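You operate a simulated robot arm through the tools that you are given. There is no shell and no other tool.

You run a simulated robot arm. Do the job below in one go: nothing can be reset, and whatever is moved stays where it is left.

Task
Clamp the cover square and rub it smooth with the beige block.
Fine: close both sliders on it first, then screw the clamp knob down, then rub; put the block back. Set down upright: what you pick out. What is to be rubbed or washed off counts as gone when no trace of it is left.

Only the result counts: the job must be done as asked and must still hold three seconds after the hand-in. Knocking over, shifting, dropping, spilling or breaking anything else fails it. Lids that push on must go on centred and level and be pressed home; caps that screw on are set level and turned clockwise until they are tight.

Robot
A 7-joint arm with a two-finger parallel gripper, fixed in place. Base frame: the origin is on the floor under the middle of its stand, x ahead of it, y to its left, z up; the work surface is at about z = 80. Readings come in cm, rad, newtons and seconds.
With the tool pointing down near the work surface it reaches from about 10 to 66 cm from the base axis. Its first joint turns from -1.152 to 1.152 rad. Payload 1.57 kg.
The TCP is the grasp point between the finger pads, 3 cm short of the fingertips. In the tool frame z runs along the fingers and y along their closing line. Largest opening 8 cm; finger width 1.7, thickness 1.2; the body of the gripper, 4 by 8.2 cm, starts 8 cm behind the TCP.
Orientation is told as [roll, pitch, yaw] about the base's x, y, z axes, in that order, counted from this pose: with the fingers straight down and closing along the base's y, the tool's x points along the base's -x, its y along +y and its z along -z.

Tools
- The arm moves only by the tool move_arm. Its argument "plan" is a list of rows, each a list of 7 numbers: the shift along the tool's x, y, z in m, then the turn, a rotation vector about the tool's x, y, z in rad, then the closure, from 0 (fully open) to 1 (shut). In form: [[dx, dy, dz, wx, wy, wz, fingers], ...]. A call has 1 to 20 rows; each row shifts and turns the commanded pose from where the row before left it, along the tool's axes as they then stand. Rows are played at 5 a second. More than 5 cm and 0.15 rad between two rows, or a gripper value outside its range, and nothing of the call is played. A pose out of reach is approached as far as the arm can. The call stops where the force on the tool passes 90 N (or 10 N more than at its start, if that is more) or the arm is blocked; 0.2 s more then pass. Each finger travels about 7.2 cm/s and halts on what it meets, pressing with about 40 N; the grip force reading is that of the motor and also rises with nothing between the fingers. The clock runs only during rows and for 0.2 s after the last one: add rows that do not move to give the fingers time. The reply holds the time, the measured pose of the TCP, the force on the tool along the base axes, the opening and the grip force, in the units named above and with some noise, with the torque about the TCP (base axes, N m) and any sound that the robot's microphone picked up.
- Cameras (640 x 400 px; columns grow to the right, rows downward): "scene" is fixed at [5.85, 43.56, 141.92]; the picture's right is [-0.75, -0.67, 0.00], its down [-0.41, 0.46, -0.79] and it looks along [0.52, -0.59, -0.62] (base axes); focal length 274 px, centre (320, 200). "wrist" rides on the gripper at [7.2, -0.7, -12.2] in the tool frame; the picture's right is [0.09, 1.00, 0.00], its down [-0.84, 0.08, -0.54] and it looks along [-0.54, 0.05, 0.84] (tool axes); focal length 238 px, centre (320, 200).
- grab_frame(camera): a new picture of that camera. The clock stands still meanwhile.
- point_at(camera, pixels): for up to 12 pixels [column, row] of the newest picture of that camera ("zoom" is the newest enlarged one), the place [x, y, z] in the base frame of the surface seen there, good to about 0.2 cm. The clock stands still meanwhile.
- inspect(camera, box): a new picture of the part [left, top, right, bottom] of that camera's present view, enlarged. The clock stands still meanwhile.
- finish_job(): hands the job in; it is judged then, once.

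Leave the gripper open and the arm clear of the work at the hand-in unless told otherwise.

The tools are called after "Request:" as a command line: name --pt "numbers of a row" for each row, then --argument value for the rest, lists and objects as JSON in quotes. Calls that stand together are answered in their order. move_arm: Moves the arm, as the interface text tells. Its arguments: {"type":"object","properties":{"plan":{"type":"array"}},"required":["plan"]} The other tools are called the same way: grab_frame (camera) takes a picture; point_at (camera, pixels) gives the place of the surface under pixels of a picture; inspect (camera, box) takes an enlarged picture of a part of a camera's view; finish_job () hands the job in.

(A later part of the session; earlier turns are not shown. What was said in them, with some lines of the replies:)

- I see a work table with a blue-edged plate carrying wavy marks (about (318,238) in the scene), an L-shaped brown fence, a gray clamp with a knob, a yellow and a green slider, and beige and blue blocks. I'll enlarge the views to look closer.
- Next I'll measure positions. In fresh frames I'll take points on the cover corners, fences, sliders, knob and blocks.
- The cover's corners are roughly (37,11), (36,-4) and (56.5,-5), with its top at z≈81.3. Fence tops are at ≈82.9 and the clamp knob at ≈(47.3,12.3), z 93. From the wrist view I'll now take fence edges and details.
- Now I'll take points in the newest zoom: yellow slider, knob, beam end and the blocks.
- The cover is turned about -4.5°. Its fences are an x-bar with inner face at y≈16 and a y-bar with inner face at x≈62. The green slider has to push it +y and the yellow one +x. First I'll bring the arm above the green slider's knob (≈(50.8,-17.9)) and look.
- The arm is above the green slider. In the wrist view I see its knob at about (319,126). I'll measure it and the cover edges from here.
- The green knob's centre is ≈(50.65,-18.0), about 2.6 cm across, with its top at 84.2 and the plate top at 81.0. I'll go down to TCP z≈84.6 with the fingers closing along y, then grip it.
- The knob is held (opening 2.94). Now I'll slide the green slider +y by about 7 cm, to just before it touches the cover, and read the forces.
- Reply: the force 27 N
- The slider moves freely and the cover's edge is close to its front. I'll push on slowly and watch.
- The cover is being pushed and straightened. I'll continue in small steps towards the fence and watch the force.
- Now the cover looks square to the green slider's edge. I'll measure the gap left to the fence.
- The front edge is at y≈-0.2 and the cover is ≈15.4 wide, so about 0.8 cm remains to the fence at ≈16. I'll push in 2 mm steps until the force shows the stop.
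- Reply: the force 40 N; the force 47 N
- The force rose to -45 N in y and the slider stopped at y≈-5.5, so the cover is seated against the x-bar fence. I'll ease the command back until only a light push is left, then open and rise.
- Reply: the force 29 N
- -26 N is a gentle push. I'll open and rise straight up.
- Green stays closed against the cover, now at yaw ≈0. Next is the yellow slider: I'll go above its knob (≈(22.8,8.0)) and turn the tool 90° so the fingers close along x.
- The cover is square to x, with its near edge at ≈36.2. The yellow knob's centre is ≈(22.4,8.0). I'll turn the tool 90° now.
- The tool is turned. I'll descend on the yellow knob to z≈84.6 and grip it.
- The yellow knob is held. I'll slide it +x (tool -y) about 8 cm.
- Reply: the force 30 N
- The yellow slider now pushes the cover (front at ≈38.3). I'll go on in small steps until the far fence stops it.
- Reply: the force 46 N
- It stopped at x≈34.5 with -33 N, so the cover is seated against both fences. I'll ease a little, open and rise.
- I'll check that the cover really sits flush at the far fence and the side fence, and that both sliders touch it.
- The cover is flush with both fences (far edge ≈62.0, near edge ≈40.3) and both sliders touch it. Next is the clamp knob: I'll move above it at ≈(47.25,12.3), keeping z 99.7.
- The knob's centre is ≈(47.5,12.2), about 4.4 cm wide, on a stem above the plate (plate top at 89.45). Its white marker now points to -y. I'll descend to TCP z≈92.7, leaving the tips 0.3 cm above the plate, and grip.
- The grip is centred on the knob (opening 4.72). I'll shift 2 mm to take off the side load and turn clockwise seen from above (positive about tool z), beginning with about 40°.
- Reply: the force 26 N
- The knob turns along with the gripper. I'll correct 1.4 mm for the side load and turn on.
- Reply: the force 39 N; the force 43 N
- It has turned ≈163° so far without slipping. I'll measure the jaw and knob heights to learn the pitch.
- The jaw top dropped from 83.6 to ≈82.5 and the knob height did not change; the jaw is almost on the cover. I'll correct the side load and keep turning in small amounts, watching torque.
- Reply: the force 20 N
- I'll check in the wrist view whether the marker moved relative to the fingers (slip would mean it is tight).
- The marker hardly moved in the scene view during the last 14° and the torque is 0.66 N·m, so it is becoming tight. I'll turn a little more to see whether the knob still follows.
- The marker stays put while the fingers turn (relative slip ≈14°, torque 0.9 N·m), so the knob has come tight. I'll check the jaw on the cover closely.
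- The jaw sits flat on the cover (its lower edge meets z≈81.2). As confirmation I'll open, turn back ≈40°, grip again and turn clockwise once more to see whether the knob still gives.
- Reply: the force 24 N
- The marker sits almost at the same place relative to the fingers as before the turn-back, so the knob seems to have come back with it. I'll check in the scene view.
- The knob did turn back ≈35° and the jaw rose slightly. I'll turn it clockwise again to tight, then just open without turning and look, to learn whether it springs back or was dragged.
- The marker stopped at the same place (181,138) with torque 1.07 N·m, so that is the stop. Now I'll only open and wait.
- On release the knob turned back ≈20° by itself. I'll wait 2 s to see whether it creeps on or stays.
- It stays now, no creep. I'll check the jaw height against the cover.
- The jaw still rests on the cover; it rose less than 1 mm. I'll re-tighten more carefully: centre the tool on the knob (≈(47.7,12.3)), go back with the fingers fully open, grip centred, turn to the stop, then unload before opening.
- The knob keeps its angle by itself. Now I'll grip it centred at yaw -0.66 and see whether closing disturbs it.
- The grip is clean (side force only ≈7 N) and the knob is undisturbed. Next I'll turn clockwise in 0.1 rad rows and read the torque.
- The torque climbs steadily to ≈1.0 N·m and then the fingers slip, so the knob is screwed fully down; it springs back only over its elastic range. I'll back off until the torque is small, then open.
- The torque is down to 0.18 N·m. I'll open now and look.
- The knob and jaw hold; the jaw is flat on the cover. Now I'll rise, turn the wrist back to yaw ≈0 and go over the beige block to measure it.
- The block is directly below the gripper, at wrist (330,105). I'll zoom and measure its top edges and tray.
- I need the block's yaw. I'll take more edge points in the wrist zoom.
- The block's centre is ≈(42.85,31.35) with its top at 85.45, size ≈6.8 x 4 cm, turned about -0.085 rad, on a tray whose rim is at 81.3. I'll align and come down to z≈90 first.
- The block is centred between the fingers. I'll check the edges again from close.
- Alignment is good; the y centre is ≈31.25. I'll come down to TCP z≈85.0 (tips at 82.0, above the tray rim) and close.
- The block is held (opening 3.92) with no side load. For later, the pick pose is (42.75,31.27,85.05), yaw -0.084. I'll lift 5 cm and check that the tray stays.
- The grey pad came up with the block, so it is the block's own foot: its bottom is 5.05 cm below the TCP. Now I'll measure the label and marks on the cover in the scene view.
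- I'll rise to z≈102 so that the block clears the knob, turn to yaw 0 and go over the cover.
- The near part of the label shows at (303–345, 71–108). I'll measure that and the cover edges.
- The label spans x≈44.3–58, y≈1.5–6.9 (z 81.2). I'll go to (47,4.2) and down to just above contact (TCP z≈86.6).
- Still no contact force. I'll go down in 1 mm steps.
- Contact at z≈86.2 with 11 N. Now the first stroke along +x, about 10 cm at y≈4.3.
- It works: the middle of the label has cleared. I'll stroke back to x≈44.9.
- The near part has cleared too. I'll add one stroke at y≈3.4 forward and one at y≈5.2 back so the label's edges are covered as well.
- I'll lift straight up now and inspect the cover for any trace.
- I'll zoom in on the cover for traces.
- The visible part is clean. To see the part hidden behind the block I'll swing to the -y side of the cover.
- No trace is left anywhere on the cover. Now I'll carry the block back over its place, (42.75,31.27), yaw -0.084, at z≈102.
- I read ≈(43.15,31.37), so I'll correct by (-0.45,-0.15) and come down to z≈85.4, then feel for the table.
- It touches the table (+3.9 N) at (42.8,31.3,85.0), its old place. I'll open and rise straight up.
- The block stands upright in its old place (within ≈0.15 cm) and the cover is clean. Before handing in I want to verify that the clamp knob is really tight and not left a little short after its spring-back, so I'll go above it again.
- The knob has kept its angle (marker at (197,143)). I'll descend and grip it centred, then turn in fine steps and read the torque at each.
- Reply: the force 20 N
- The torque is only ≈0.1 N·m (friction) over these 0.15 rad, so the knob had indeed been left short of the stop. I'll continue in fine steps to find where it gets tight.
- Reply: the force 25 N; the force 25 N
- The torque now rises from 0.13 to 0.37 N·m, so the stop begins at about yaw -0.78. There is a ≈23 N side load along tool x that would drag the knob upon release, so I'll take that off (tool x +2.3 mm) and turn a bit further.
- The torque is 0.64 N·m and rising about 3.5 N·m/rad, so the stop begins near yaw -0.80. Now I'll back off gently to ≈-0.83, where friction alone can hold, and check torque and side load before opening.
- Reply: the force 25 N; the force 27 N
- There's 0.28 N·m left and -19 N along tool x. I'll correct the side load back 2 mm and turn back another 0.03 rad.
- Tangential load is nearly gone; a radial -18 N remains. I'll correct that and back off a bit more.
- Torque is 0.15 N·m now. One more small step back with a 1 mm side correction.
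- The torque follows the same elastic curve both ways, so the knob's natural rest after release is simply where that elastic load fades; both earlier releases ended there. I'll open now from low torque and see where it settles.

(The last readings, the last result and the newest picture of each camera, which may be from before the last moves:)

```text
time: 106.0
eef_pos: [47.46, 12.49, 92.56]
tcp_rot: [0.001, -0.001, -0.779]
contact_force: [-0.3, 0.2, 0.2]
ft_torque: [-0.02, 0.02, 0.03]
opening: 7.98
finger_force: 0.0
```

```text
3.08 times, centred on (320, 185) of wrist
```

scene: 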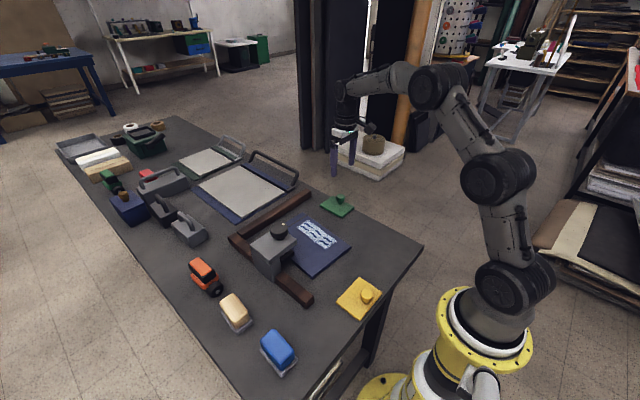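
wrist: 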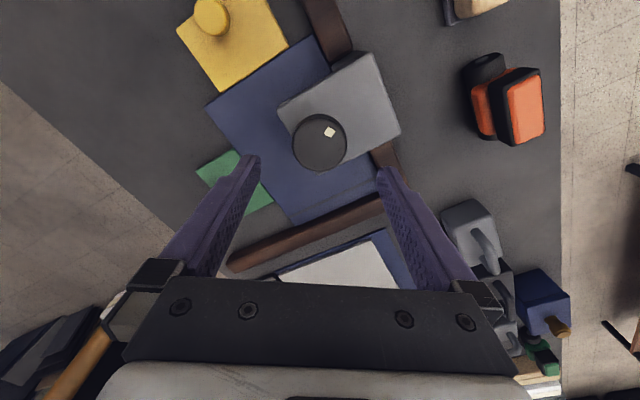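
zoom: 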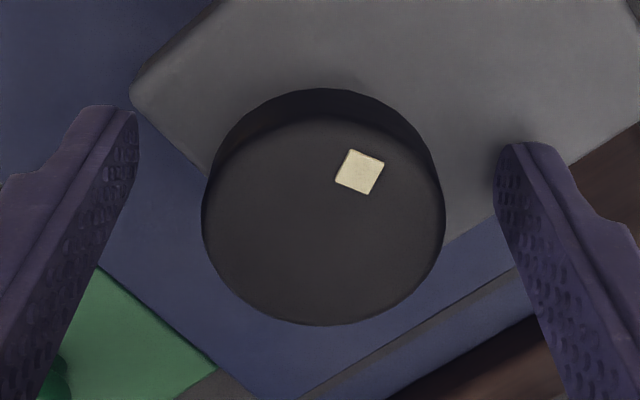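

It settles at the same place (195,143) for the third time, so that is its firm end position with the jaw on the cover. I'll rise and retreat to the start position, clear of the work.

Request:
move_arm --pt "0 0 -0.03 0 0 0 0" --pt "0 0 -0.045 0 0 0 0" --pt "0 0 -0.045 0 0 0 0" --pt "0 0 -0.045 0 0 0 0" --pt "0 0 -0.045 0 0 0 0" --pt "0 0 -0.045 0 0 0 0" --pt "0 0 -0.045 0 0 0 0" --pt "0 0 0 0 0 -0.13 0" --pt "0 0 0 0 0 -0.13 0" --pt "0 0 0 0 0 -0.13 0" --pt "0 0 0 0 0 -0.13 0" --pt "0 0 0 0 0 -0.13 0" --pt "0 0 0 0 0 -0.13 0" --pt "0.04 -0.017 0 0 0 0 0" --pt "0.04 -0.017 0 0 0 0 0" --pt "0.04 -0.017 0 0 0 0 0" --pt "0.04 -0.017 0 0 0 0 0" --pt "0 0 0 0 0 0 0" --pt "0 0 0 0 0 0 0"

Request:
grab_frame --camera "scene"

Request:
inspect --camera "wrist" --box '[190, 0, 500, 290]'

Request:
inspect --camera "scene" --box '[255, 190, 365, 290]'

```text
time: 110.0
eef_pos: [31.43, 5.61, 122.69]
tcp_rot: [0.0, 0.001, -0.001]
contact_force: [1.0, -0.5, 0.2]
ft_torque: [0.0, 0.01, 0.01]
opening: 8.02
finger_force: 0.1
```

```text
taken
```

scene: 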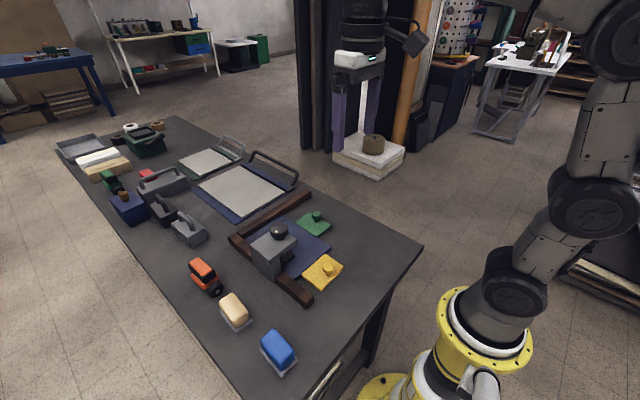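

```text
1.38 times, centred on (345, 145) of wrist
```

zoom: 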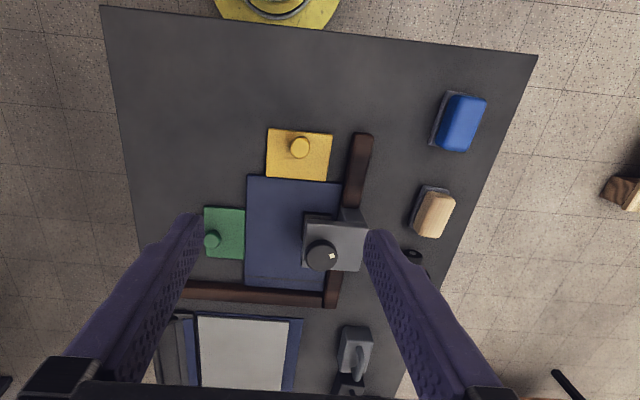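

```text
4.00 times, centred on (310, 240) of scene
```

zoom: 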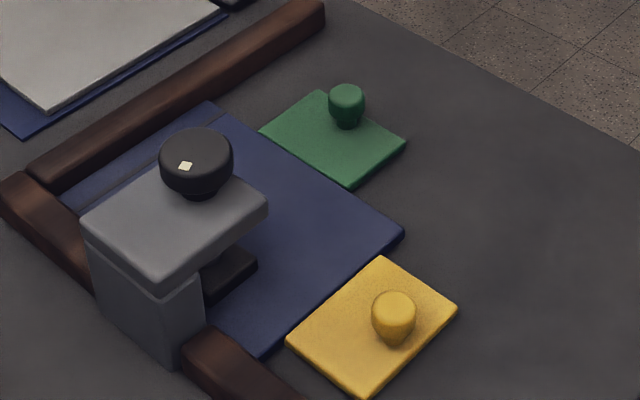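

All in place from here. As a last check I'll zoom in on the two slider contacts and the fence edges.

Request:
inspect --camera "wrist" --box '[280, 85, 370, 225]'

Request:
inspect --camera "scene" --box '[300, 205, 370, 280]'

```text
2.86 times, centred on (325, 155) of wrist
```

zoom: 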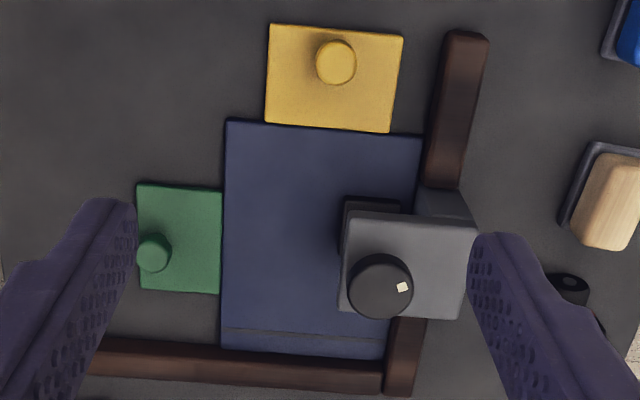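

```text
5.33 times, centred on (335, 242) of scene
```

zoom: 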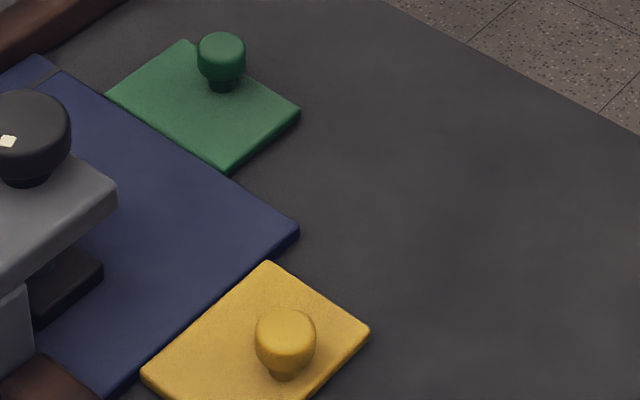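

The cover is square against both fences and both sliders touch it. The jaw is down on it, no marks remain, the beige block is back upright in its place, the gripper is open and the arm is clear. I'm handing in.

Request:
finish_job

```text
The job is handed in.
```

I clamped the cover square, rubbed it smooth with the beige block, and handed the job in. The hand-in reply gave no pass or fail.

- **Sliders:** I closed green first, then yellow. The cover sits flush against both fences, and both sliders are still touching it.
- **Clamp:** I turned the knob clockwise until the torque reached about 1 N·m and the fingers slipped. Each time I let go, the knob sprang back about 20°. It settled at the same place after all three releases, with the jaw down on the cover as far as the pictures show. If "tight" is judged at the furthest point the knob reached, it rests slightly short of that.
- **Order:** After rubbing, I gripped the knob once more to check it. I turned it tight and released it, and it went back to the same rest position.
- **Rubbing:** I made four strokes over the marked patch. No trace was left in any view afterwards.
- **Block:** The beige block is back upright within about 0.15 cm of where it started.

I saw nothing else moved or knocked over. The gripper is open and the arm is clear.
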